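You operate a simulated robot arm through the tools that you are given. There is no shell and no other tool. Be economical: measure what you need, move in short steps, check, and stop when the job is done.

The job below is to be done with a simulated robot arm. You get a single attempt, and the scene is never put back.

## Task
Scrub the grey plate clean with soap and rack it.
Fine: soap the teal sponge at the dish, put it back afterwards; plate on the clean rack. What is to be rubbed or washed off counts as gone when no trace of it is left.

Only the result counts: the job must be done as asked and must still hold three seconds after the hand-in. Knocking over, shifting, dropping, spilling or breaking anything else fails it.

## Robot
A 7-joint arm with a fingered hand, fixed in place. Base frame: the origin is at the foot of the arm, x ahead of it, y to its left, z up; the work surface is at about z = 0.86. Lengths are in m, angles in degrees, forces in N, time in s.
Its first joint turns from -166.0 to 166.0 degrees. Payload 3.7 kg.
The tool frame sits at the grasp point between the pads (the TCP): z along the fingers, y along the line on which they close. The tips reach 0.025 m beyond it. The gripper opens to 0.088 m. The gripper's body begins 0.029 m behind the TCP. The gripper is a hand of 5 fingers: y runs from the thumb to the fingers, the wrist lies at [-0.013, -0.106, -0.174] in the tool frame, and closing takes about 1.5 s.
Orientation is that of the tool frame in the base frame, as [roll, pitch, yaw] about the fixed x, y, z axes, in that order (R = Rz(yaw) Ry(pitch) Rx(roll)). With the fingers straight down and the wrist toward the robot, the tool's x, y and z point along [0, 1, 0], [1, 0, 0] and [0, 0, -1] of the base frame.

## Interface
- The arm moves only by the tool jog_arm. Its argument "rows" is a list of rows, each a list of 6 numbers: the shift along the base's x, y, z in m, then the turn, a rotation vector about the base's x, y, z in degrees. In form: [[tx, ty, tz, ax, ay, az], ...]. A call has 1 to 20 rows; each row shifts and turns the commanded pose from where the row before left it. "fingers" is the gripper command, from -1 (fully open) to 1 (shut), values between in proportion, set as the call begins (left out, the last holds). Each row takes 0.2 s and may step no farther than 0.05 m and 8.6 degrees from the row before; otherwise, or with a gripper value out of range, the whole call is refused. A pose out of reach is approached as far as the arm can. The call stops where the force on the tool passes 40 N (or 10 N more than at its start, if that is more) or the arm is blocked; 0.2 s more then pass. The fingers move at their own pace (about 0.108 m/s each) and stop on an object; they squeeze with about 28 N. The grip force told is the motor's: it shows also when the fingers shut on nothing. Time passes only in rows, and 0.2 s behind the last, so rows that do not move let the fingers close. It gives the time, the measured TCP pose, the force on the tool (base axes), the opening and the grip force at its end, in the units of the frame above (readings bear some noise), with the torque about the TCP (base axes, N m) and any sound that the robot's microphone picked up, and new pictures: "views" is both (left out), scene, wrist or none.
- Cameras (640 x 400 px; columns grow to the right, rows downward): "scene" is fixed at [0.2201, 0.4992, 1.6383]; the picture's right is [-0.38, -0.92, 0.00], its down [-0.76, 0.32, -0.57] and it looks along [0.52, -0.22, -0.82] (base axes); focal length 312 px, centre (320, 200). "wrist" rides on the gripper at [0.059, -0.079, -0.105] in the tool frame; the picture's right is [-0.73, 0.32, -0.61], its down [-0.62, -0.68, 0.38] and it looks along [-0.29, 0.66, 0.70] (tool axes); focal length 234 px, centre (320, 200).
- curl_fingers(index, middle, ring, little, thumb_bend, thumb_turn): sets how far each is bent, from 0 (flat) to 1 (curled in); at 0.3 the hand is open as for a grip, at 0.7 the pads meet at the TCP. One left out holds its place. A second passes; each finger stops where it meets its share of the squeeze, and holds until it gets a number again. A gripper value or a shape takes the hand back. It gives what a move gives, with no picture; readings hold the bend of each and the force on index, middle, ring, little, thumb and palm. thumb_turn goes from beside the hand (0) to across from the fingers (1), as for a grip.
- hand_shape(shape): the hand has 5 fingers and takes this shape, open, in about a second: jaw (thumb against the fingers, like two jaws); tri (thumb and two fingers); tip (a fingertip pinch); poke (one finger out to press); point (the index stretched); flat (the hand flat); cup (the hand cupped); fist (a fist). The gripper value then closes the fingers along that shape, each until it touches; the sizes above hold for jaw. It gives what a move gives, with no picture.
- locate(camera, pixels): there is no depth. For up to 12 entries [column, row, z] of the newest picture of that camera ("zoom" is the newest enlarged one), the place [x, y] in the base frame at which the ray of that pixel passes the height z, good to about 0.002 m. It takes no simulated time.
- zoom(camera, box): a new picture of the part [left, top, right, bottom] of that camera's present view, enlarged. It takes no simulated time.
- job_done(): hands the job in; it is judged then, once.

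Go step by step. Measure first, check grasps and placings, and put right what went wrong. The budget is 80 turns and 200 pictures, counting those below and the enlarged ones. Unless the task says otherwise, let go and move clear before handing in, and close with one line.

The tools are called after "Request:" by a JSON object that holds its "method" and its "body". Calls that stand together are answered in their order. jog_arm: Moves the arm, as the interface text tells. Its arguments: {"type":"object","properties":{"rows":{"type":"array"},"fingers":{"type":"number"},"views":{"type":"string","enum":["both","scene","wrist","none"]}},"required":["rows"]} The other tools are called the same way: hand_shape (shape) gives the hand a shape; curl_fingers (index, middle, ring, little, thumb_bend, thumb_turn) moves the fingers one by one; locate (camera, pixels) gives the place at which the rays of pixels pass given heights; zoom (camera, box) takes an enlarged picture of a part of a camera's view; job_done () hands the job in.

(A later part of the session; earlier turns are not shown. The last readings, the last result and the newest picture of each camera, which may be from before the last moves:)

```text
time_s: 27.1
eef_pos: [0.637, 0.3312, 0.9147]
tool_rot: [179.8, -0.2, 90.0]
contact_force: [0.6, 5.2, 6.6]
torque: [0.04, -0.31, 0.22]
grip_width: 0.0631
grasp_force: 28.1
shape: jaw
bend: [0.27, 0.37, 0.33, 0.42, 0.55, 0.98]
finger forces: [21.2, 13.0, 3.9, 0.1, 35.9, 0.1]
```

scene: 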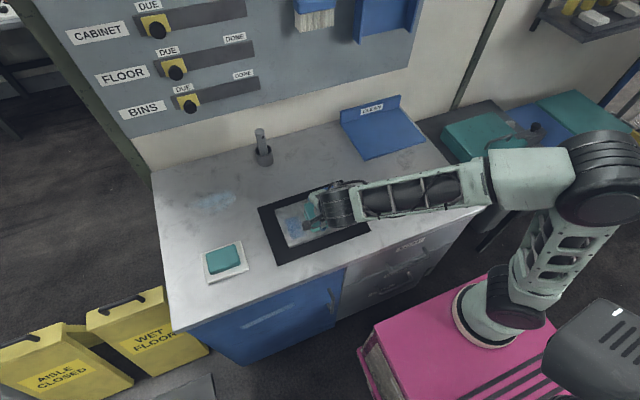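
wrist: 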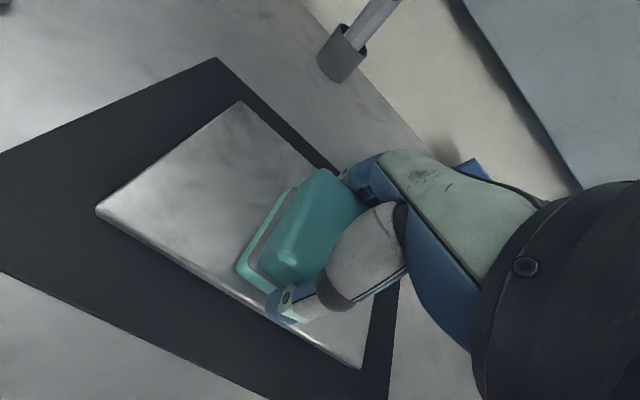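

The left part looks clean. I'll do another round to cover the edges and the area under the sponge, then lift to inspect.

Request:
{"method": "jog_arm", "body": {"rows": [[0, -0.008, 0, 0, 0, 0], [0.012, 0, 0, 0, 0, 0], [0, 0.015, 0, 0, 0, 0], [0, 0.015, 0, 0, 0, 0], [0.006, 0.015, 0, 0, 0, 0], [0, 0.015, 0, 0, 0, 0], [0, 0.015, 0, 0, 0, 0], [0, 0.01, 0, 0, 0, 0], [-0.012, 0, 0, 0, 0, 0], [0, -0.015, 0, 0, 0, 0], [0, -0.015, 0, 0, 0, 0], [0, -0.015, 0, 0, 0, 0], [0, -0.015, 0, 0, 0, 0], [0, -0.015, 0, 0, 0, 0], [0, -0.01, 0, 0, 0, 0], [0, 0.02, 0, 0, 0, 0], [0, 0.02, 0, 0, 0, 0], [0, 0, 0.02, 0, 0, 0], [0, 0, 0.03, 0, 0, 0], [0, 0, 0.03, 0, 0, 0]], "views": "none"}}

Request:
{"method": "jog_arm", "body": {"rows": [[0, -0.048, 0.0, 0, 0, 0], [0, -0.048, 0, 0, 0, 0], [0, -0.048, 0, 0, 0, 0], [0, -0.048, 0, 0, 0, 0], [0, -0.048, 0, 0, 0, 0], [0, 0, 0, 0, 0, 0]]}}

Request:
{"method": "zoom", "body": {"camera": "scene", "box": [240, 160, 400, 260]}}

Request:
{"method": "zoom", "body": {"camera": "wrist", "box": [0, 0, 320, 200]}}

```text
time_s: 31.3
eef_pos: [0.6442, 0.3629, 0.9933]
tool_rot: [179.9, -0.2, 90.0]
contact_force: [-0.3, 0.5, -1.2]
torque: [0.01, 0.02, -0.02]
grip_width: 0.0624
grasp_force: 27.8
shape: jaw
bend: [0.27, 0.38, 0.34, 0.42, 0.55, 0.97]
finger forces: [19.9, 11.7, 3.4, 0.1, 34.7, 0.1]
```

```text
time_s: 32.7
eef_pos: [0.6422, 0.12, 0.9924]
tool_rot: [179.8, -0.1, 90.1]
contact_force: [0.9, -0.6, -0.4]
torque: [0.04, -0.02, -0.01]
grip_width: 0.0625
grasp_force: 28.0
shape: jaw
bend: [0.27, 0.38, 0.34, 0.42, 0.55, 0.97]
finger forces: [19.8, 11.5, 3.4, 0.1, 34.3, 0.1]
```

scene: 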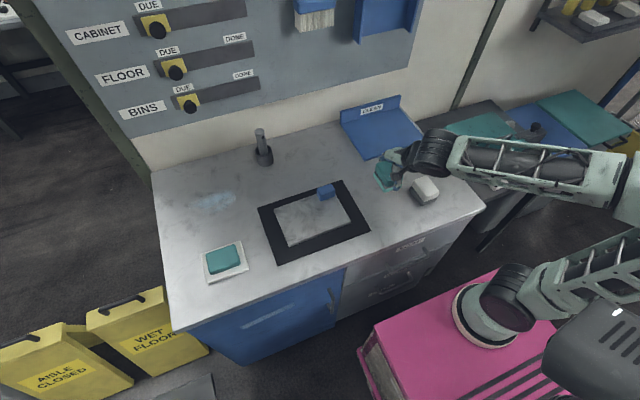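
wrist: 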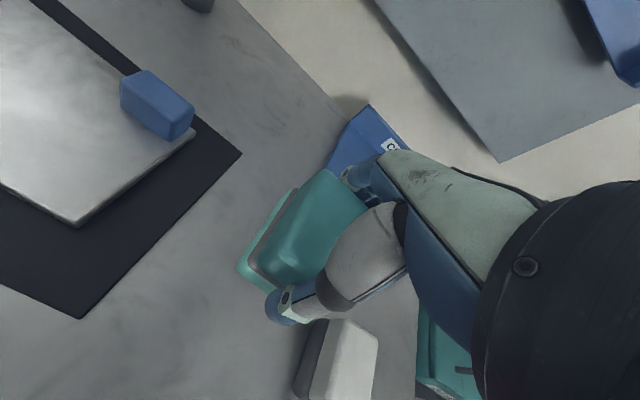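

```text
4.00 times, centred on (320, 210) of scene
```

zoom: 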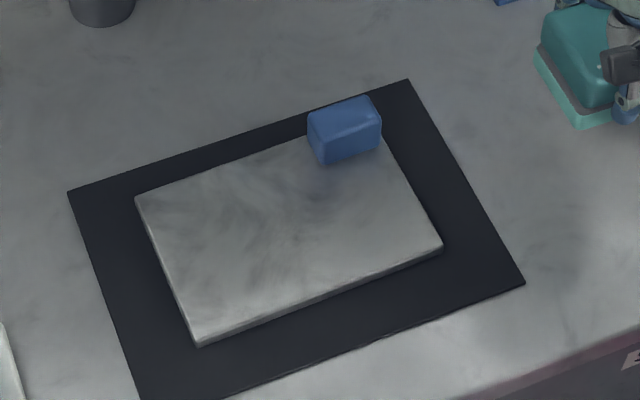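

```text
2.00 times, centred on (160, 100) of wrist
```

zoom: 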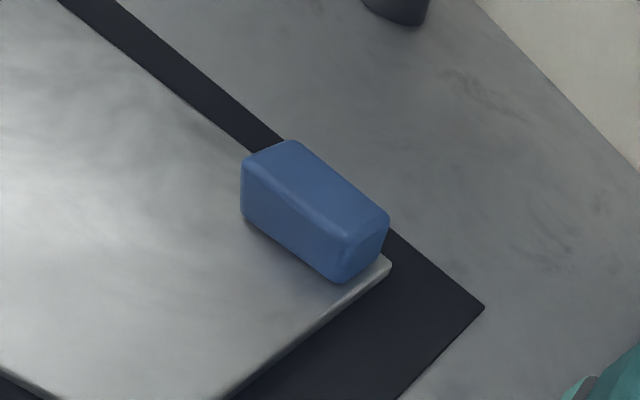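

The stain looks gone and the plate moved as one with its handle (~2 mm). I'll zoom in closely for any remaining trace.

Request:
{"method": "zoom", "body": {"camera": "scene", "box": [270, 195, 334, 250]}}

Request:
{"method": "zoom", "body": {"camera": "scene", "box": [305, 190, 355, 235]}}

```text
7.27 times, centred on (302, 222) of scene
```

zoom: 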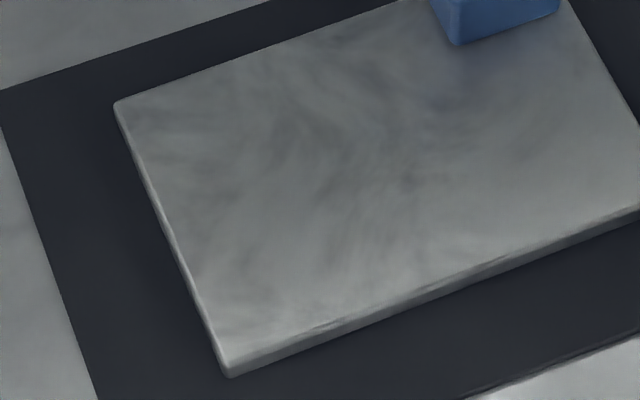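

```text
8.89 times, centred on (330, 212) of scene
```

zoom: 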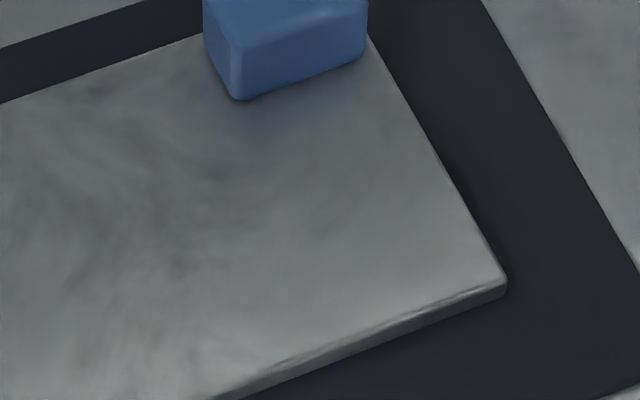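

Faint darker patches could just be texture, e.g. around (410,180) in the zoom. Since no trace may remain, I'll do one more firm round to be safe.

Request:
{"method": "jog_arm", "body": {"rows": [[0, 0.048, 0, 0, 0, 0], [0, 0.048, 0, 0, 0, 0], [0, 0.048, 0, 0, 0, 0], [0, 0.048, 0, 0, 0, 0], [0.003, 0.043, 0, 0, 0, 0], [0, 0, -0.04, 0, 0, 0], [0, 0, -0.034, 0, 0, 0], [0, 0, 0, 0, 0, 0], [0, 0, -0.003, 0, 0, 0], [0, 0, 0, 0, 0, 0]], "views": "none"}}

Request:
{"method": "jog_arm", "body": {"rows": [[0, 0, -0.0015, 0, 0, 0], [0, 0, 0, 0, 0, 0]], "views": "none"}}

```text
time_s: 34.9
eef_pos: [0.6477, 0.3569, 0.9143]
tool_rot: [179.9, -0.2, 90.0]
contact_force: [0.4, 0.3, -0.9]
torque: [0.02, 0.01, 0.01]
grip_width: 0.0623
grasp_force: 28.1
shape: jaw
bend: [0.27, 0.38, 0.34, 0.42, 0.55, 0.97]
finger forces: [19.5, 11.5, 3.2, 0.0, 33.8, 0.0]
```

```text
time_s: 35.5
eef_pos: [0.646, 0.3563, 0.9147]
tool_rot: [179.9, -0.2, 89.9]
contact_force: [-0.1, -0.4, 0.5]
torque: [-0.03, -0.08, 0.0]
grip_width: 0.0625
grasp_force: 28.3
shape: jaw
bend: [0.27, 0.38, 0.34, 0.42, 0.55, 0.97]
finger forces: [19.7, 11.6, 3.5, 0.1, 33.9, 0.0]
```

Request:
{"method": "jog_arm", "body": {"rows": [[0, 0, -0.0015, 0, 0, 0], [0, 0, 0, 0, 0, 0]], "views": "none"}}

Request:
{"method": "jog_arm", "body": {"rows": [[0, -0.015, 0, 0, 0, 0], [0, -0.015, 0, 0, 0, 0], [0, -0.005, 0, 0, 0, 0], [-0.008, 0, 0, 0, 0, 0], [0, 0.015, 0, 0, 0, 0], [0, 0.015, 0, 0, 0, 0], [0, 0.015, 0, 0, 0, 0], [0, 0.015, 0, 0, 0, 0], [0, 0.015, 0, 0, 0, 0], [0, 0.01, 0, 0, 0, 0], [0.015, 0, 0, 0, 0, 0], [0, -0.015, 0, 0, 0, 0], [0, -0.015, 0, 0, 0, 0], [0, -0.015, 0, 0, 0, 0], [0, -0.015, 0, 0, 0, 0], [-0.006, -0.015, 0, 0, 0, 0], [0, -0.012, 0, 0, 0, 0], [0, 0.02, 0, 0, 0, 0], [0, 0, 0, 0, 0, 0]], "views": "none"}}

Request:
{"method": "jog_arm", "body": {"rows": [[0, 0, 0.02, 0, 0, 0], [0, 0, 0.03, 0, 0, 0], [0, 0, 0.03, 0, 0, 0], [0, -0.048, 0, 0, 0, 0], [0, -0.048, 0, 0, 0, 0], [0, -0.048, 0, 0, 0, 0], [0, -0.048, 0, 0, 0, 0], [0, -0.03, 0, 0, 0, 0], [0, 0, 0, 0, 0, 0]]}}

Request:
{"method": "zoom", "body": {"camera": "scene", "box": [270, 185, 358, 250]}}

```text
time_s: 36.1
eef_pos: [0.6474, 0.3575, 0.9139]
tool_rot: [179.9, -0.2, 90.1]
contact_force: [0.2, -2.6, 8.7]
torque: [-0.05, -0.34, -0.07]
grip_width: 0.0625
grasp_force: 27.7
shape: jaw
bend: [0.27, 0.38, 0.34, 0.42, 0.55, 0.97]
finger forces: [20.8, 11.9, 3.9, 0.2, 34.8, 0.1]
```

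```text
time_s: 40.1
eef_pos: [0.6475, 0.3367, 0.9132]
tool_rot: [180.0, -0.2, 89.9]
contact_force: [1.6, -5.4, 7.4]
torque: [-0.01, -0.36, -0.28]
grip_width: 0.0619
grasp_force: 27.3
shape: jaw
bend: [0.27, 0.38, 0.34, 0.42, 0.56, 0.97]
finger forces: [23.4, 11.6, 3.6, 0.0, 35.0, 0.0]
```

```text
time_s: 42.1
eef_pos: [0.6525, 0.1176, 0.9947]
tool_rot: [179.8, -0.2, 90.0]
contact_force: [0.1, -0.2, -0.8]
torque: [-0.02, 0.0, 0.01]
grip_width: 0.0622
grasp_force: 28.4
shape: jaw
bend: [0.27, 0.38, 0.34, 0.42, 0.55, 0.97]
finger forces: [19.6, 11.2, 3.6, 0.0, 34.4, 0.0]
```

scene: 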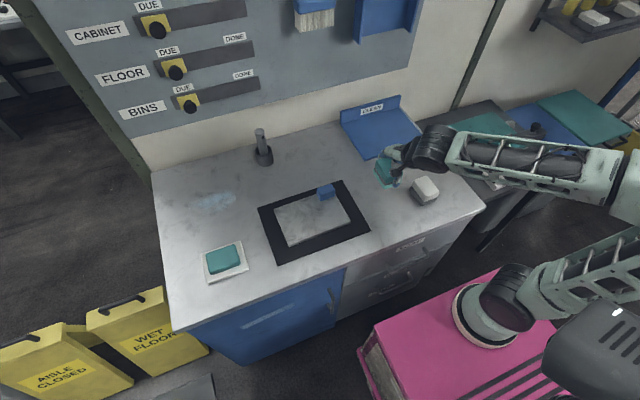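
wrist: 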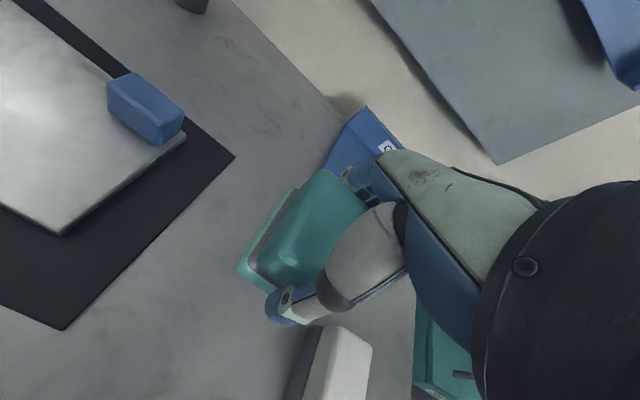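

```text
6.15 times, centred on (314, 218) of scene
```

zoom: 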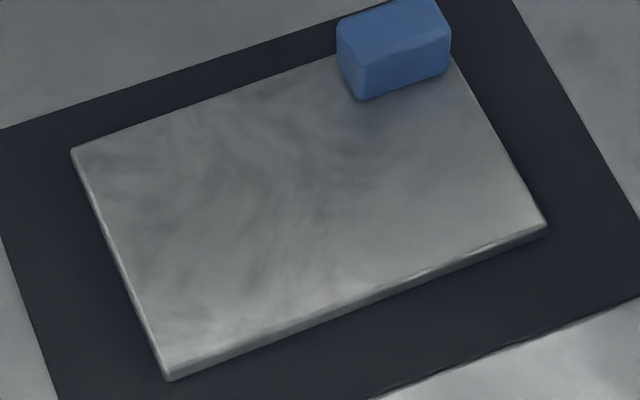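

No change from the extra pass, so what remains is plate texture and the plate is clean. Now I'll return the sponge to (0.611, 0.116).

Request:
{"method": "jog_arm", "body": {"rows": [[-0.0405, -0.001, 0, 0, 0, 0], [0, 0, -0.03, 0, 0, 0], [0, 0, -0.03, 0, 0, 0], [0, 0, -0.02, 0, 0, 0], [0, 0, 0, 0, 0, 0]], "views": "wrist"}}

Request:
{"method": "jog_arm", "body": {"rows": [[0, 0, -0.005, 0, 0, 0], [0, 0, 0, 0, 0, 0]], "views": "none"}}

Request:
{"method": "jog_arm", "body": {"rows": [[0, 0, -0.003, 0, 0, 0], [0, 0, 0, 0, 0, 0]], "views": "none"}}

```text
time_s: 43.3
eef_pos: [0.6097, 0.1179, 0.9129]
tool_rot: [180.0, -0.1, 89.9]
contact_force: [-0.1, -0.7, -0.6]
torque: [-0.01, 0.02, 0.02]
grip_width: 0.0622
grasp_force: 28.2
shape: jaw
bend: [0.27, 0.38, 0.34, 0.42, 0.55, 0.97]
finger forces: [19.5, 11.1, 3.4, 0.0, 33.9, 0.1]
```

wrist: 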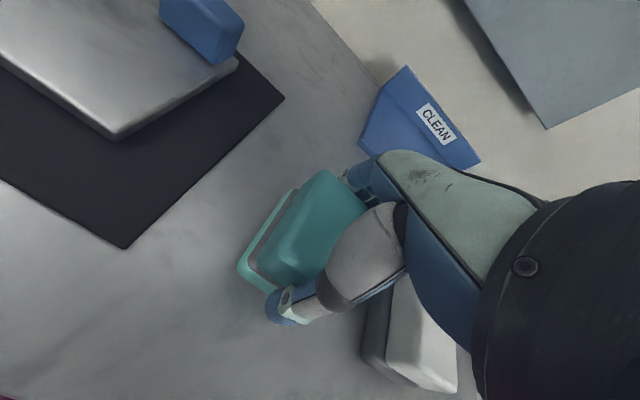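

```text
time_s: 43.9
eef_pos: [0.6099, 0.1195, 0.9085]
tool_rot: [179.8, -0.2, 89.9]
contact_force: [0.4, 0.2, -0.3]
torque: [-0.02, 0.04, 0.0]
grip_width: 0.0625
grasp_force: 27.5
shape: jaw
bend: [0.27, 0.38, 0.34, 0.42, 0.55, 0.97]
finger forces: [19.5, 11.2, 3.5, 0.0, 33.9, 0.1]
```

```text
time_s: 44.5
eef_pos: [0.6087, 0.1181, 0.9047]
tool_rot: [179.9, -0.3, 90.0]
contact_force: [-1.0, -0.3, -0.3]
torque: [0.01, -0.02, 0.03]
grip_width: 0.0623
grasp_force: 28.7
shape: jaw
bend: [0.27, 0.38, 0.34, 0.42, 0.55, 0.97]
finger forces: [19.5, 11.2, 3.4, 0.0, 33.9, 0.1]
```

Not yet touching at z 0.905. I'll nudge to the original xy and lower to contact.

Request:
{"method": "jog_arm", "body": {"rows": [[0.0015, -0.002, -0.002, 0, 0, 0], [0, 0, 0, 0, 0, 0]], "views": "none"}}

Request:
{"method": "jog_arm", "body": {"rows": [[0, 0, -0.0015, 0, 0, 0], [0, 0, 0, 0, 0, 0]], "views": "wrist"}}

```text
time_s: 45.1
eef_pos: [0.6088, 0.1164, 0.9034]
tool_rot: [179.7, -0.2, 90.0]
contact_force: [-0.4, 0.1, 0.4]
torque: [0.01, -0.01, -0.01]
grip_width: 0.0623
grasp_force: 28.4
shape: jaw
bend: [0.27, 0.38, 0.34, 0.42, 0.55, 0.97]
finger forces: [19.5, 11.1, 3.5, 0.0, 33.8, 0.0]
```

```text
time_s: 45.7
eef_pos: [0.61, 0.1157, 0.9022]
tool_rot: [179.9, -0.2, 90.1]
contact_force: [-0.7, -0.1, -0.6]
torque: [0.04, 0.01, 0.04]
grip_width: 0.0623
grasp_force: 27.9
shape: jaw
bend: [0.27, 0.38, 0.34, 0.42, 0.55, 0.97]
finger forces: [19.5, 11.2, 3.5, 0.0, 33.8, 0.0]
```

wrist: 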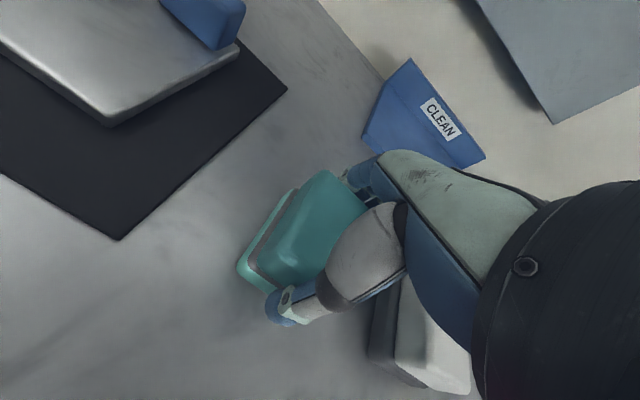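

Request:
{"method": "jog_arm", "body": {"rows": [[0, 0, -0.0015, 0, 0, 0], [0, 0, 0, 0, 0, 0]], "views": "none"}}

Request:
{"method": "jog_arm", "body": {"rows": [[0, 0, -0.0015, 0, 0, 0], [0, 0, 0, 0, 0, 0]], "views": "none"}}

```text
time_s: 46.3
eef_pos: [0.61, 0.116, 0.901]
tool_rot: [179.9, -0.2, 90.0]
contact_force: [0.2, -0.3, -0.1]
torque: [0.04, 0.04, 0.01]
grip_width: 0.0622
grasp_force: 28.4
shape: jaw
bend: [0.27, 0.38, 0.34, 0.42, 0.55, 0.97]
finger forces: [19.6, 11.2, 3.5, 0.0, 33.8, 0.0]
```

```text
time_s: 46.9
eef_pos: [0.6101, 0.1163, 0.8996]
tool_rot: [179.9, -0.2, 89.9]
contact_force: [-0.2, -1.0, -0.6]
torque: [-0.03, 0.02, 0.03]
grip_width: 0.0623
grasp_force: 28.1
shape: jaw
bend: [0.27, 0.38, 0.34, 0.42, 0.55, 0.97]
finger forces: [19.4, 11.2, 3.5, 0.1, 33.9, 0.0]
```

Still no contact; the hard press on the soap seems to have pushed the sponge up a few mm in the grip. I'll continue down carefully.

Request:
{"method": "jog_arm", "body": {"rows": [[0, 0, -0.0015, 0, 0, 0], [0, 0, 0, 0, 0, 0]], "views": "none"}}

Request:
{"method": "jog_arm", "body": {"rows": [[0, 0, -0.0015, 0, 0, 0], [0, 0, 0, 0, 0, 0]], "views": "both"}}

Request:
{"method": "zoom", "body": {"camera": "scene", "box": [360, 160, 456, 230]}}

```text
time_s: 47.5
eef_pos: [0.6102, 0.1151, 0.8982]
tool_rot: [179.8, -0.2, 90.0]
contact_force: [0.7, 1.4, 5.8]
torque: [-0.02, -0.16, 0.01]
grip_width: 0.0623
grasp_force: 27.4
shape: jaw
bend: [0.27, 0.38, 0.34, 0.42, 0.56, 0.97]
finger forces: [20.1, 11.6, 3.7, 0.1, 34.4, 0.0]
```

```text
time_s: 48.1
eef_pos: [0.6096, 0.1156, 0.8976]
tool_rot: [179.7, -0.3, 89.9]
contact_force: [-3.2, 0.0, 22.9]
torque: [0.01, -0.67, 0.03]
grip_width: 0.062
grasp_force: 28.2
shape: jaw
bend: [0.27, 0.38, 0.34, 0.42, 0.56, 0.97]
finger forces: [21.6, 11.9, 3.8, 0.1, 38.2, 0.0]
```

scene: 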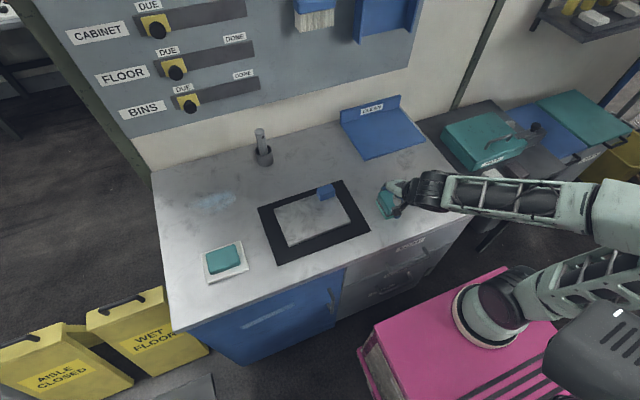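
wrist: 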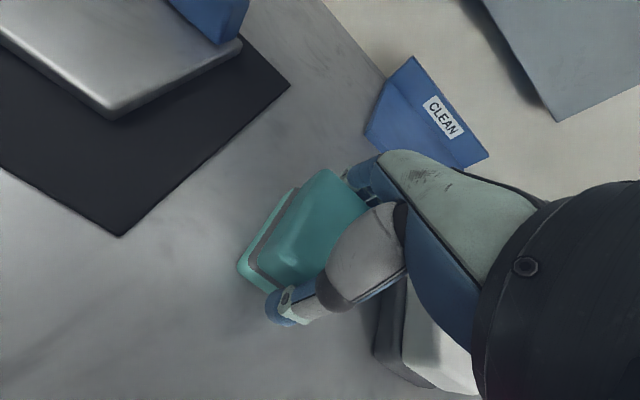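

```text
5.71 times, centred on (408, 195) of scene
```

zoom: 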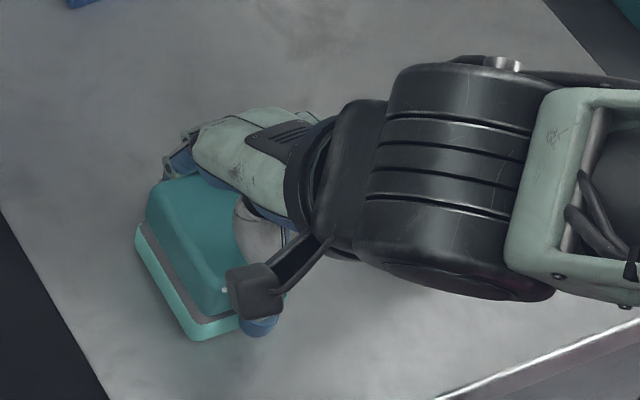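

The sponge is down with 23 N on it. I'll ease up 2 mm and open a bit wider than the jaw opening so the index doesn't drag the sponge.

Request:
{"method": "jog_arm", "body": {"rows": [[0, 0, 0.0015, 0, 0, 0], [0, 0, 0, 0, 0, 0]], "views": "none"}}

Request:
{"method": "curl_fingers", "body": {"index": 0.21, "middle": 0.25, "ring": 0.25, "little": 0.25, "thumb_bend": 0.3}}

Request:
{"method": "jog_arm", "body": {"rows": [[0, 0, 0.005, 0, 0, 0], [0, 0, 0.01, 0, 0, 0], [0, 0, 0.02, 0, 0, 0], [0, 0, 0.03, 0, 0, 0], [0, 0, 0.04, 0, 0, 0], [0, 0, 0, 0, 0, 0]]}}

Request:
{"method": "zoom", "body": {"camera": "scene", "box": [360, 165, 456, 225]}}

```text
time_s: 48.7
eef_pos: [0.6092, 0.1147, 0.898]
tool_rot: [179.9, -0.2, 90.0]
contact_force: [0.8, 2.8, 14.1]
torque: [0.0, -0.52, 0.02]
grip_width: 0.0622
grasp_force: 28.0
shape: jaw
bend: [0.27, 0.38, 0.34, 0.42, 0.56, 0.97]
finger forces: [21.8, 12.4, 3.9, 0.0, 35.8, 0.0]
```

```text
time_s: 49.7
eef_pos: [0.6095, 0.115, 0.8973]
tool_rot: [179.8, -0.2, 90.1]
contact_force: [-0.1, -0.5, 0.9]
torque: [0.01, -0.02, 0.0]
grip_width: 0.0958
grasp_force: 0.7
shape: fingers
bend: [0.21, 0.25, 0.25, 0.25, 0.3, 1.0]
finger forces: [0.4, 0.0, 0.0, 0.1, 0.9, 0.0]
```

```text
time_s: 51.1
eef_pos: [0.6096, 0.1193, 1.0004]
tool_rot: [179.9, -0.2, 90.0]
contact_force: [-0.8, 0.1, -0.4]
torque: [0.0, 0.01, -0.01]
grip_width: 0.0957
grasp_force: 0.1
shape: fingers
bend: [0.21, 0.25, 0.25, 0.25, 0.3, 1.0]
finger forces: [0.1, 0.0, 0.0, 0.0, 0.0, 0.1]
```

scene: 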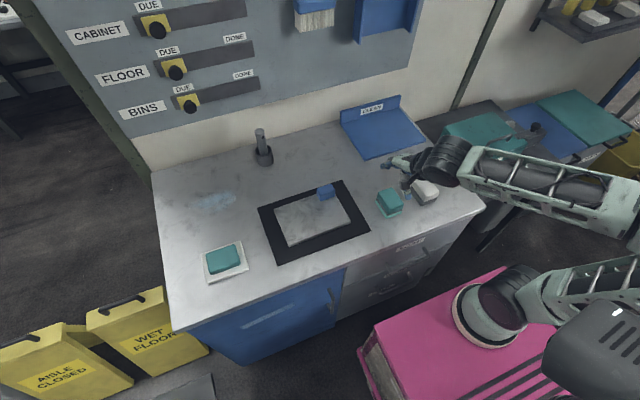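
wrist: 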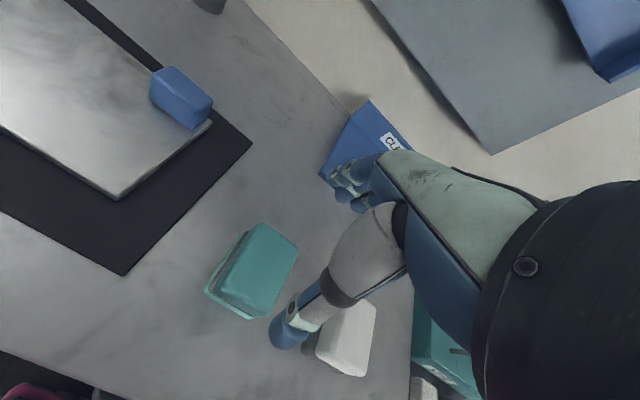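

```text
6.67 times, centred on (408, 195) of scene
```

zoom: 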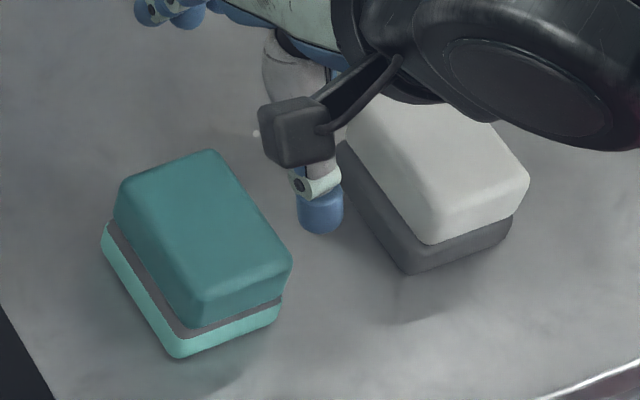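

The sponge is back on its spot, within about a millimetre. Next I'll measure the plate's handle.

Request:
{"method": "zoom", "body": {"camera": "scene", "box": [304, 175, 352, 205]}}

Request:
{"method": "zoom", "body": {"camera": "wrist", "box": [100, 50, 260, 150]}}

```text
13.33 times, centred on (328, 190) of scene
```

zoom: 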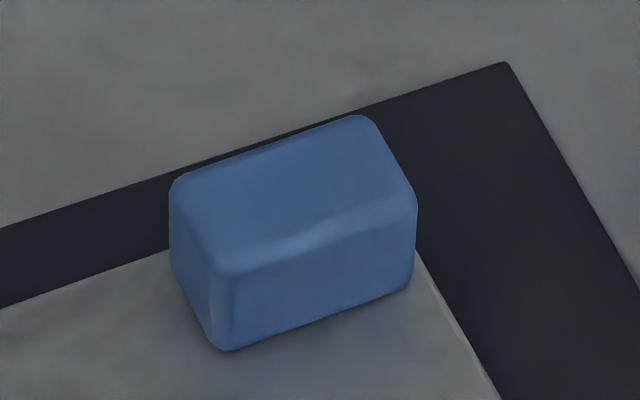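

```text
4.00 times, centred on (180, 100) of wrist
```

zoom: 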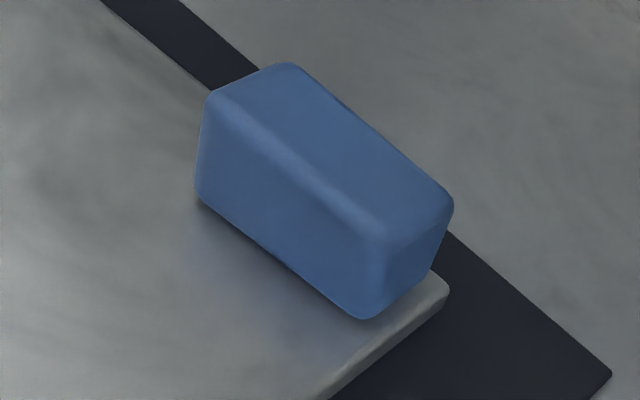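

Request:
{"method": "locate", "body": {"camera": "scene", "pixels": [[320.5, 201.25, 0.872], [334.75, 196.75, 0.872], [316.9, 195.6, 0.872], [320.65, 195.25, 0.9], [334.9, 190.4, 0.9], [316.9, 188.65, 0.9], [331.75, 183.85, 0.9], [274.5, 209.5, 0.872], [289, 246, 0.86], [352.5, 221.5, 0.872]]}}

Request:
{"method": "locate", "body": {"camera": "wrist", "pixels": [[152, 73.75, 0.9], [171.25, 66.25, 0.9], [213, 101.25, 0.9], [195, 111.25, 0.9], [149.5, 100, 0.872], [191.25, 129.5, 0.872]]}}

```text
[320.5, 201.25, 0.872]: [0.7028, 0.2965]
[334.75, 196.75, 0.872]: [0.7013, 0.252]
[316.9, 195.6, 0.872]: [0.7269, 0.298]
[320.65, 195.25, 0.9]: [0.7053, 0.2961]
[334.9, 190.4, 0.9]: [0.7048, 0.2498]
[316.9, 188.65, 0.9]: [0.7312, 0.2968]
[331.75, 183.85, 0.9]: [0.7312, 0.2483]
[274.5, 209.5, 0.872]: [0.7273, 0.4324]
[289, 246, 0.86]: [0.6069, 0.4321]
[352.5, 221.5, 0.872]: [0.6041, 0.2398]
```

```text
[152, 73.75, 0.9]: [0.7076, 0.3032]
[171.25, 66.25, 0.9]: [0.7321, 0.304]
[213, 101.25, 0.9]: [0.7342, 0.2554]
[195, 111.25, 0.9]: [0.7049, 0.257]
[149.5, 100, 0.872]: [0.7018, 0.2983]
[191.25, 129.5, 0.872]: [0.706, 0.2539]
```

The handle spans x 0.704–0.730, y 0.25–0.30, with its top near z 0.902. I'll go above it with the jaw half closed so the tips stay short.

Request:
{"method": "jog_arm", "body": {"rows": [[0.027, 0.039, 0, 0, 0, 0], [0.027, 0.039, 0, 0, 0, 0], [0.027, 0.039, 0, 0, 0, 0], [0.0265, 0.039, 0, 0, 0, 0], [0, 0, -0.03, 0, 0, 0], [0, 0, -0.02, 0, 0, 0], [0, 0, 0, 0, 0, 0], [0, 0, 0, 0, 0, 0]], "fingers": -0.1}}

Request:
{"method": "zoom", "body": {"camera": "wrist", "box": [200, 130, 440, 330]}}

Request:
{"method": "zoom", "body": {"camera": "scene", "box": [280, 140, 400, 230]}}

```text
time_s: 52.9
eef_pos: [0.7176, 0.273, 0.9507]
tool_rot: [179.9, -0.2, 90.0]
contact_force: [0.8, -0.2, 0.2]
torque: [0.0, 0.0, 0.01]
grip_width: 0.0486
grasp_force: 0.1
shape: jaw
bend: [0.74, 0.42, 0.39, 0.42, 0.67, 1.0]
finger forces: [0.0, 0.0, 0.0, 0.0, 0.0, 0.1]
```

scene: 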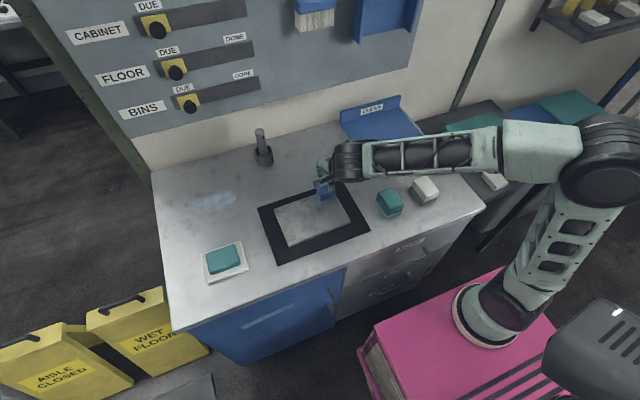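
wrist: 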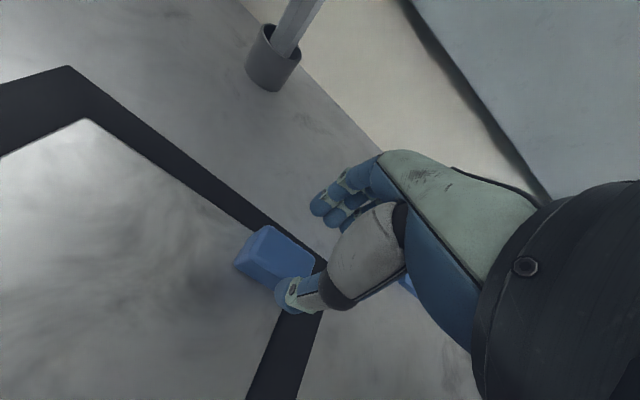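

```text
2.00 times, centred on (320, 230) of wrist
```

zoom: 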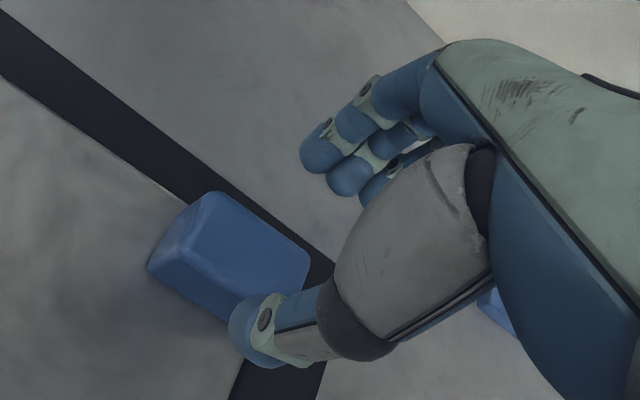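

```text
4.44 times, centred on (340, 185) of scene
```

zoom: 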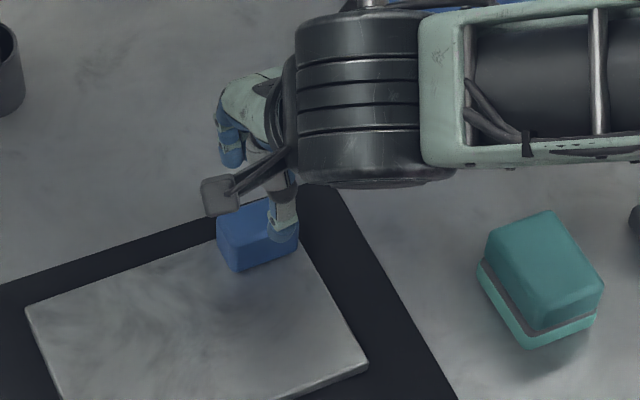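

The index reads 0.74, out of line with the other fingers after the single-finger command. I'll reset to the jaw shape and half-close again.

Request:
{"method": "hand_shape", "body": {"shape": "jaw"}}

Request:
{"method": "jog_arm", "body": {"rows": [[0, 0, 0, 0, 0, 0], [0, 0, 0, 0, 0, 0], [0, 0, 0, 0, 0, 0], [0, 0, 0, 0, 0, 0], [0, 0, 0, 0, 0, 0]], "fingers": -0.1, "views": "wrist"}}

Request:
{"method": "zoom", "body": {"camera": "wrist", "box": [200, 130, 440, 330]}}

```text
time_s: 53.8
eef_pos: [0.7166, 0.274, 0.9513]
tool_rot: [179.9, -0.2, 90.0]
contact_force: [-0.5, -0.4, 0.6]
torque: [-0.03, 0.0, 0.02]
grip_width: 0.0876
grasp_force: 0.2
shape: jaw
bend: [0.3, 0.3, 0.3, 0.3, 0.3, 0.98]
finger forces: [0.0, 0.1, 0.1, 0.0, 0.0, 0.1]
```

```text
time_s: 55.0
eef_pos: [0.7172, 0.2735, 0.9517]
tool_rot: [179.9, -0.1, 90.0]
contact_force: [0.1, 0.4, -0.4]
torque: [0.0, -0.02, -0.03]
grip_width: 0.0491
grasp_force: 0.1
shape: jaw
bend: [0.74, 0.42, 0.39, 0.42, 0.67, 1.0]
finger forces: [0.1, 0.0, 0.0, 0.1, 0.0, 0.0]
```

wrist: 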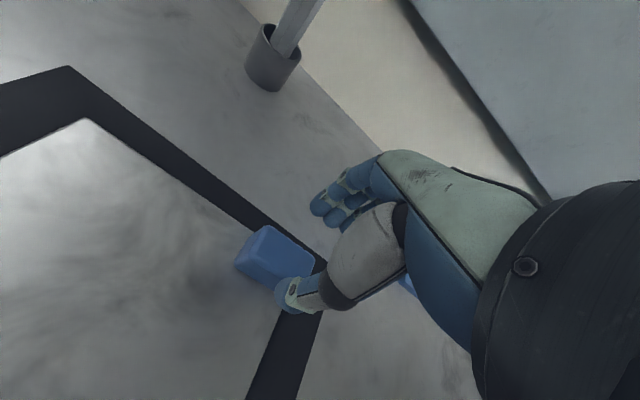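

```text
2.00 times, centred on (320, 230) of wrist
```

zoom: 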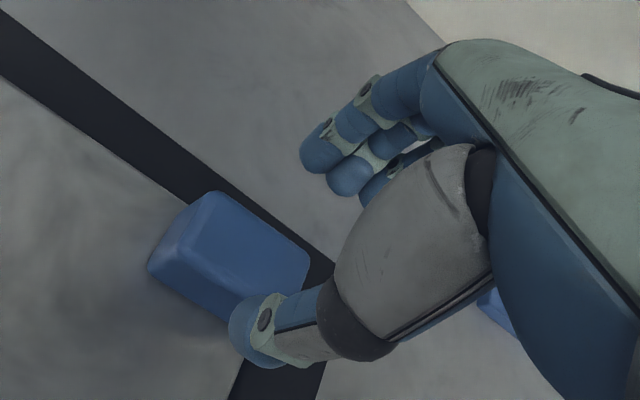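

That's just the jaw's own finger mapping at a 0.049 opening. The handle at (275,258) lies under the TCP projection, so I'll descend to z≈0.904.

Request:
{"method": "jog_arm", "body": {"rows": [[0, 0.001, -0.02, 0, 0, 0], [0, 0, -0.015, 0, 0, 0], [0, 0, -0.006, 0, 0, 0], [0, 0, -0.005, 0, 0, 0], [0, 0, 0, 0, 0, 0]]}}

Request:
{"method": "zoom", "body": {"camera": "wrist", "box": [200, 130, 440, 330]}}

Request:
{"method": "zoom", "body": {"camera": "scene", "box": [280, 140, 400, 230]}}

```text
time_s: 56.2
eef_pos: [0.7164, 0.2743, 0.9066]
tool_rot: [179.8, -0.2, 90.0]
contact_force: [0.0, 0.1, -0.2]
torque: [0.0, 0.02, 0.03]
grip_width: 0.0487
grasp_force: 0.1
shape: jaw
bend: [0.74, 0.42, 0.39, 0.42, 0.67, 1.0]
finger forces: [0.0, 0.2, 0.0, 0.0, 0.1, 0.0]
```

scene: 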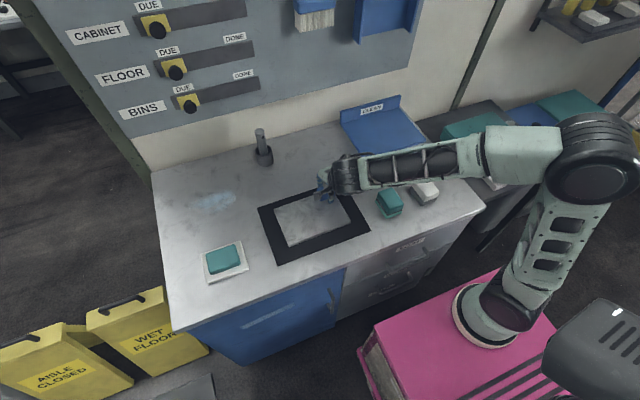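
wrist: 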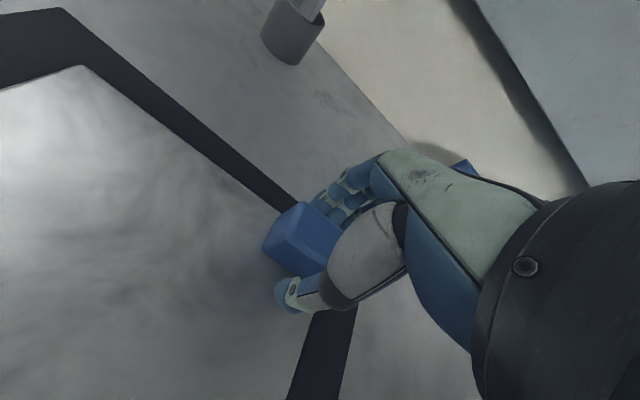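

```text
2.00 times, centred on (320, 230) of wrist
```

zoom: 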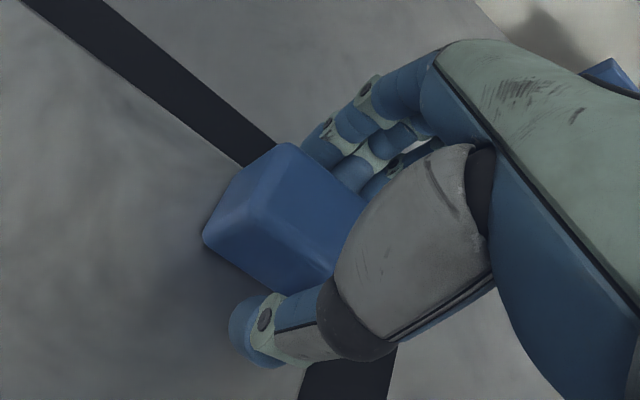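

```text
4.44 times, centred on (340, 185) of scene
```

zoom: 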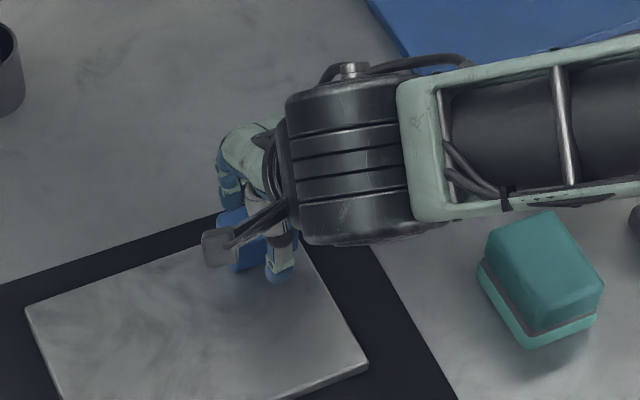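

The handle sits between thumb and fingers with no contact. I'll go down 3 mm and close.

Request:
{"method": "jog_arm", "body": {"rows": [[0, 0, -0.003, 0, 0, 0], [0, 0, 0, 0, 0, 0]], "views": "none"}}

Request:
{"method": "jog_arm", "body": {"rows": [[0, 0, 0, 0, 0, 0], [0, 0, 0, 0, 0, 0], [0, 0, 0, 0, 0, 0], [0, 0, 0, 0, 0, 0], [0, 0, 0, 0, 0, 0], [0, 0, 0, 0, 0, 0]], "fingers": 1}}

Request:
{"method": "zoom", "body": {"camera": "wrist", "box": [200, 130, 440, 330]}}

```text
time_s: 56.8
eef_pos: [0.7161, 0.2743, 0.9033]
tool_rot: [179.9, -0.1, 89.9]
contact_force: [-1.0, 0.3, 0.2]
torque: [-0.02, 0.01, 0.02]
grip_width: 0.0488
grasp_force: 0.1
shape: jaw
bend: [0.74, 0.42, 0.39, 0.42, 0.67, 1.0]
finger forces: [0.1, 0.0, 0.0, 0.1, 0.0, 0.0]
```

```text
time_s: 58.2
eef_pos: [0.7146, 0.273, 0.9035]
tool_rot: [179.9, -0.1, 90.1]
contact_force: [-2.3, -0.3, -0.9]
torque: [0.03, 0.06, 0.03]
grip_width: 0.0248
grasp_force: 27.9
shape: jaw
bend: [0.73, 0.57, 0.55, 0.62, 0.74, 1.0]
finger forces: [13.3, 7.0, 3.2, 0.0, 25.3, 0.0]
```

scene: 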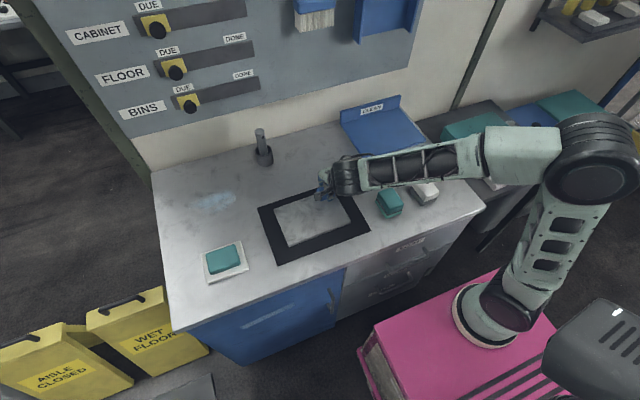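
wrist: 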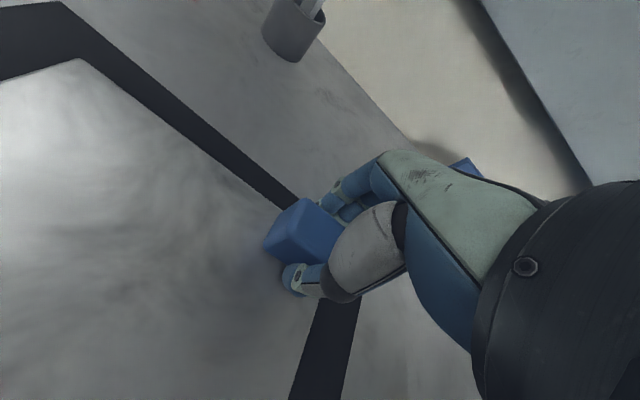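

```text
2.00 times, centred on (320, 230) of wrist
```

zoom: 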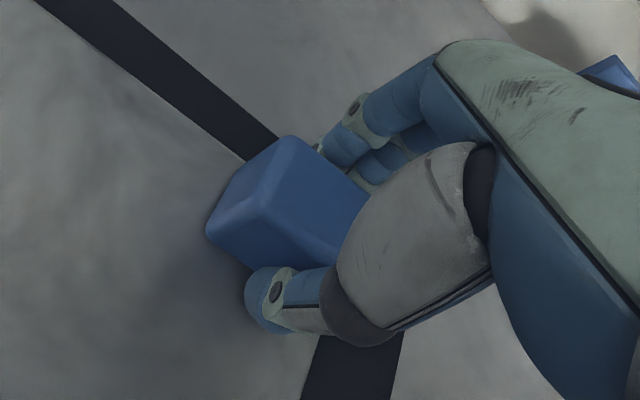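

The handle is gripped at 28 N with index, middle, ring and thumb. I'll lift slowly and watch for tilt.

Request:
{"method": "jog_arm", "body": {"rows": [[0, 0, 0.005, 0, 0, 0], [0, 0, 0.01, 0, 0, 0], [0, 0, 0.015, 0, 0, 0], [0, 0, 0.02, 0, 0, 0], [0, 0, 0, 0, 0, 0]]}}

Request:
{"method": "zoom", "body": {"camera": "scene", "box": [240, 150, 400, 260]}}

```text
time_s: 59.4
eef_pos: [0.7159, 0.2726, 0.9536]
tool_rot: [179.8, -0.2, 90.0]
contact_force: [-0.8, 0.4, -6.2]
torque: [-0.28, -0.23, 0.0]
grip_width: 0.0243
grasp_force: 27.7
shape: jaw
bend: [0.73, 0.57, 0.56, 0.62, 0.73, 0.99]
finger forces: [13.7, 7.8, 7.3, 0.0, 25.0, 0.1]
```

scene: 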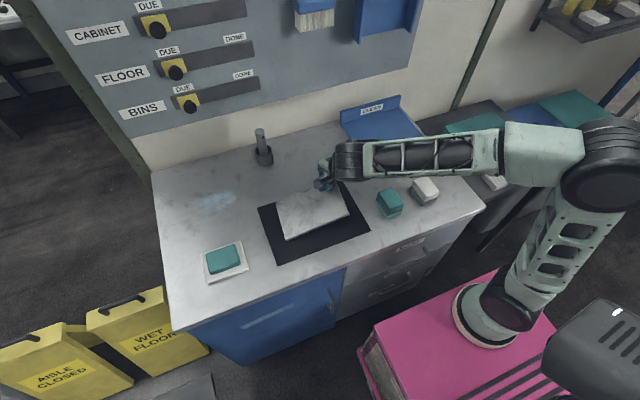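
wrist: 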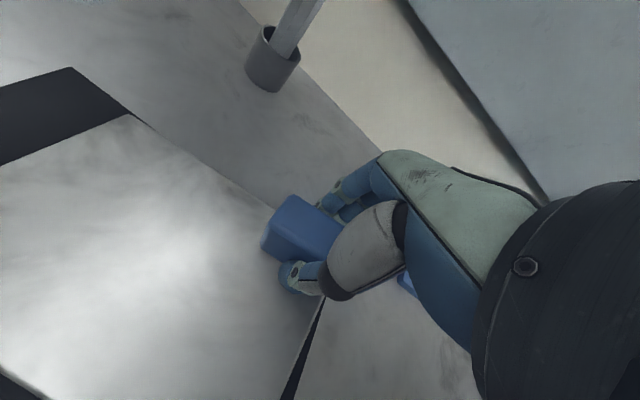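

```text
3.64 times, centred on (320, 205) of scene
```

zoom: 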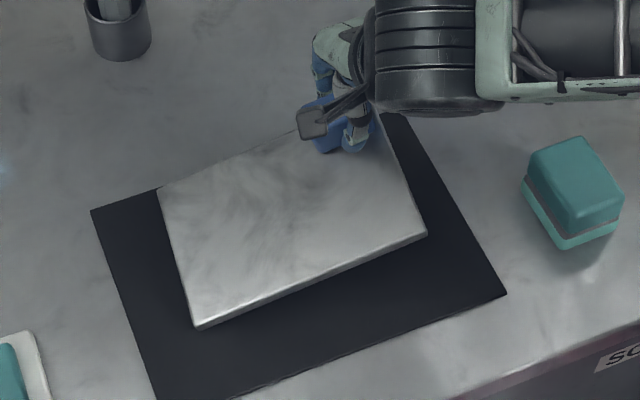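

The plate lifted with its handle, nearly level, weighing about 6 N. I'll raise it more and carry it over the rack to TCP (0.92, -0.084).

Request:
{"method": "jog_arm", "body": {"rows": [[0, 0, 0.03, 0, 0, 0], [0, 0, 0.03, 0, 0, 0], [0.0227, -0.0397, 0, 0, 0, 0], [0.0227, -0.0397, 0, 0, 0, 0], [0.0227, -0.0397, 0, 0, 0, 0], [0.0227, -0.0397, 0, 0, 0, 0], [0.0227, -0.0397, 0, 0, 0, 0], [0.0227, -0.0397, 0, 0, 0, 0], [0.0227, -0.0397, 0, 0, 0, 0], [0.0227, -0.0397, 0, 0, 0, 0], [0.0224, -0.0394, 0, 0, 0, 0], [0, 0, 0, 0, 0, 0], [0, 0, 0, 0, 0, 0]]}}

Request:
{"method": "zoom", "body": {"camera": "scene", "box": [320, 80, 480, 180]}}

Request:
{"method": "locate", "body": {"camera": "scene", "pixels": [[342, 122.5, 0.87], [342, 122.5, 0.88], [400, 107.5, 0.87], [364.5, 160.5, 0.87], [364.5, 160.5, 0.88], [426, 140, 0.87], [340.5, 111.25, 0.91], [401.25, 95, 0.91]]}}

```text
time_s: 62.2
eef_pos: [0.9199, -0.0838, 1.0139]
tool_rot: [179.9, -0.1, 90.0]
contact_force: [-0.2, -0.4, -5.7]
torque: [-0.35, -0.17, 0.01]
grip_width: 0.0238
grasp_force: 27.9
shape: jaw
bend: [0.73, 0.58, 0.74, 0.62, 0.73, 0.99]
finger forces: [13.8, 7.3, 9.8, 0.0, 25.2, 0.1]
```

scene: 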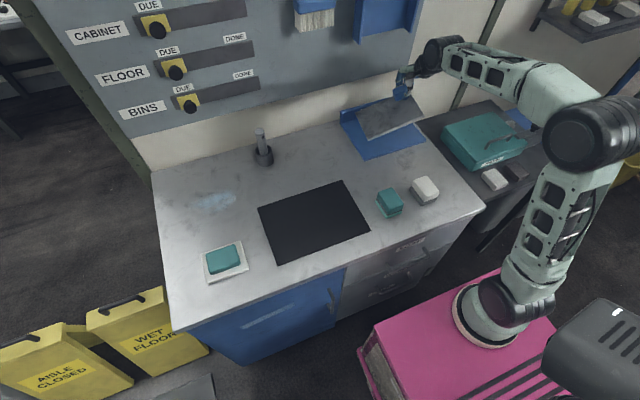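
wrist: 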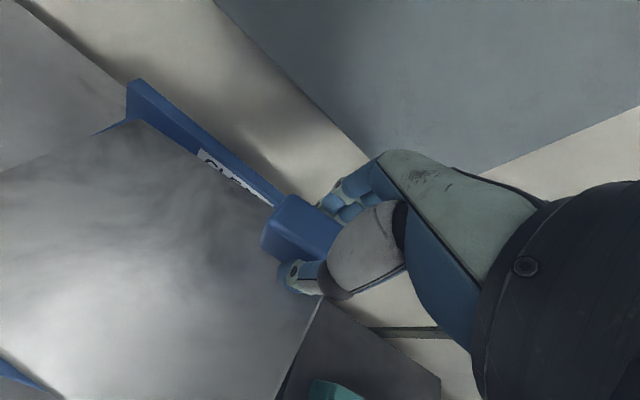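

```text
4.00 times, centred on (400, 130) of scene
```

zoom: 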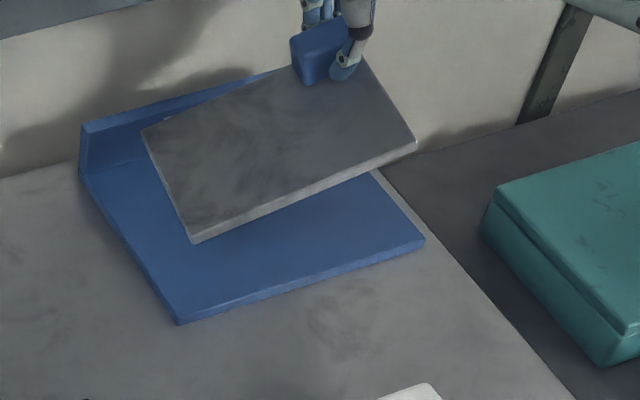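

```text
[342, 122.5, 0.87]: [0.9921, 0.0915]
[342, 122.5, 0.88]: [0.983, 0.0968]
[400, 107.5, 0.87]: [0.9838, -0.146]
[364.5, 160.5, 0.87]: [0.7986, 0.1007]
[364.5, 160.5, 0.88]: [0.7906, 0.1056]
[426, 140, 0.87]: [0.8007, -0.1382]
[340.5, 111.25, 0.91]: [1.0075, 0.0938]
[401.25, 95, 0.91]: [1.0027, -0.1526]
```

The plate droops about 11° toward +y in the grip. I'll turn the hand +11° about x to level it before lowering.

Request:
{"method": "jog_arm", "body": {"rows": [[0, 0, 0, 3.7, 0, 0], [0, 0, 0, 3.7, 0, 0], [0, 0, 0, 3.7, 0, 0], [0, 0, 0, 0, 0, 0], [0, 0, 0, 0, 0, 0]]}}

Request:
{"method": "zoom", "body": {"camera": "scene", "box": [320, 80, 480, 180]}}

```text
time_s: 63.4
eef_pos: [0.9203, -0.0844, 1.0135]
tool_rot: [180.0, -11.3, 89.9]
contact_force: [-0.3, -0.3, -5.7]
torque: [-0.36, -0.2, 0.01]
grip_width: 0.0237
grasp_force: 27.8
shape: jaw
bend: [0.73, 0.58, 0.74, 0.62, 0.73, 0.99]
finger forces: [13.5, 7.3, 10.8, 0.0, 24.9, 0.0]
```

scene: 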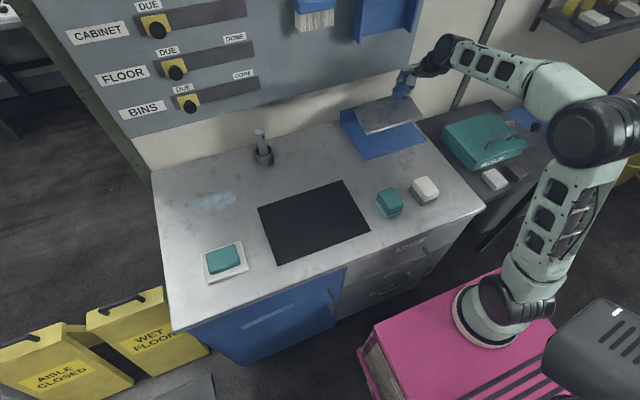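
wrist: 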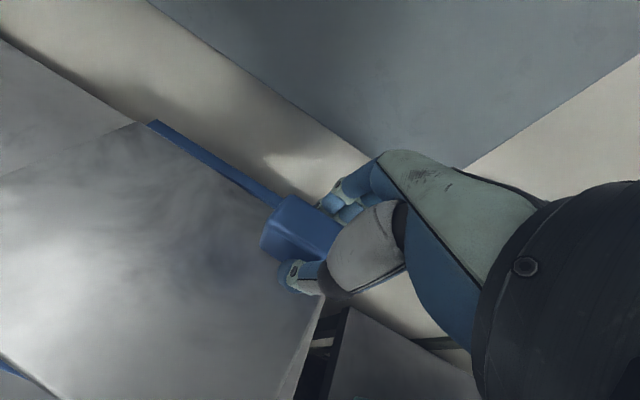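

```text
4.00 times, centred on (400, 130) of scene
```

zoom: 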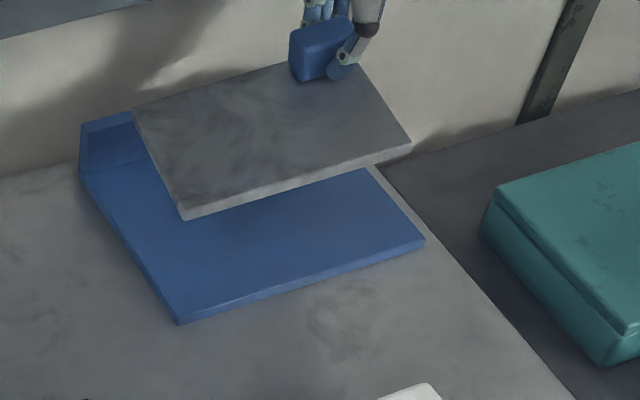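

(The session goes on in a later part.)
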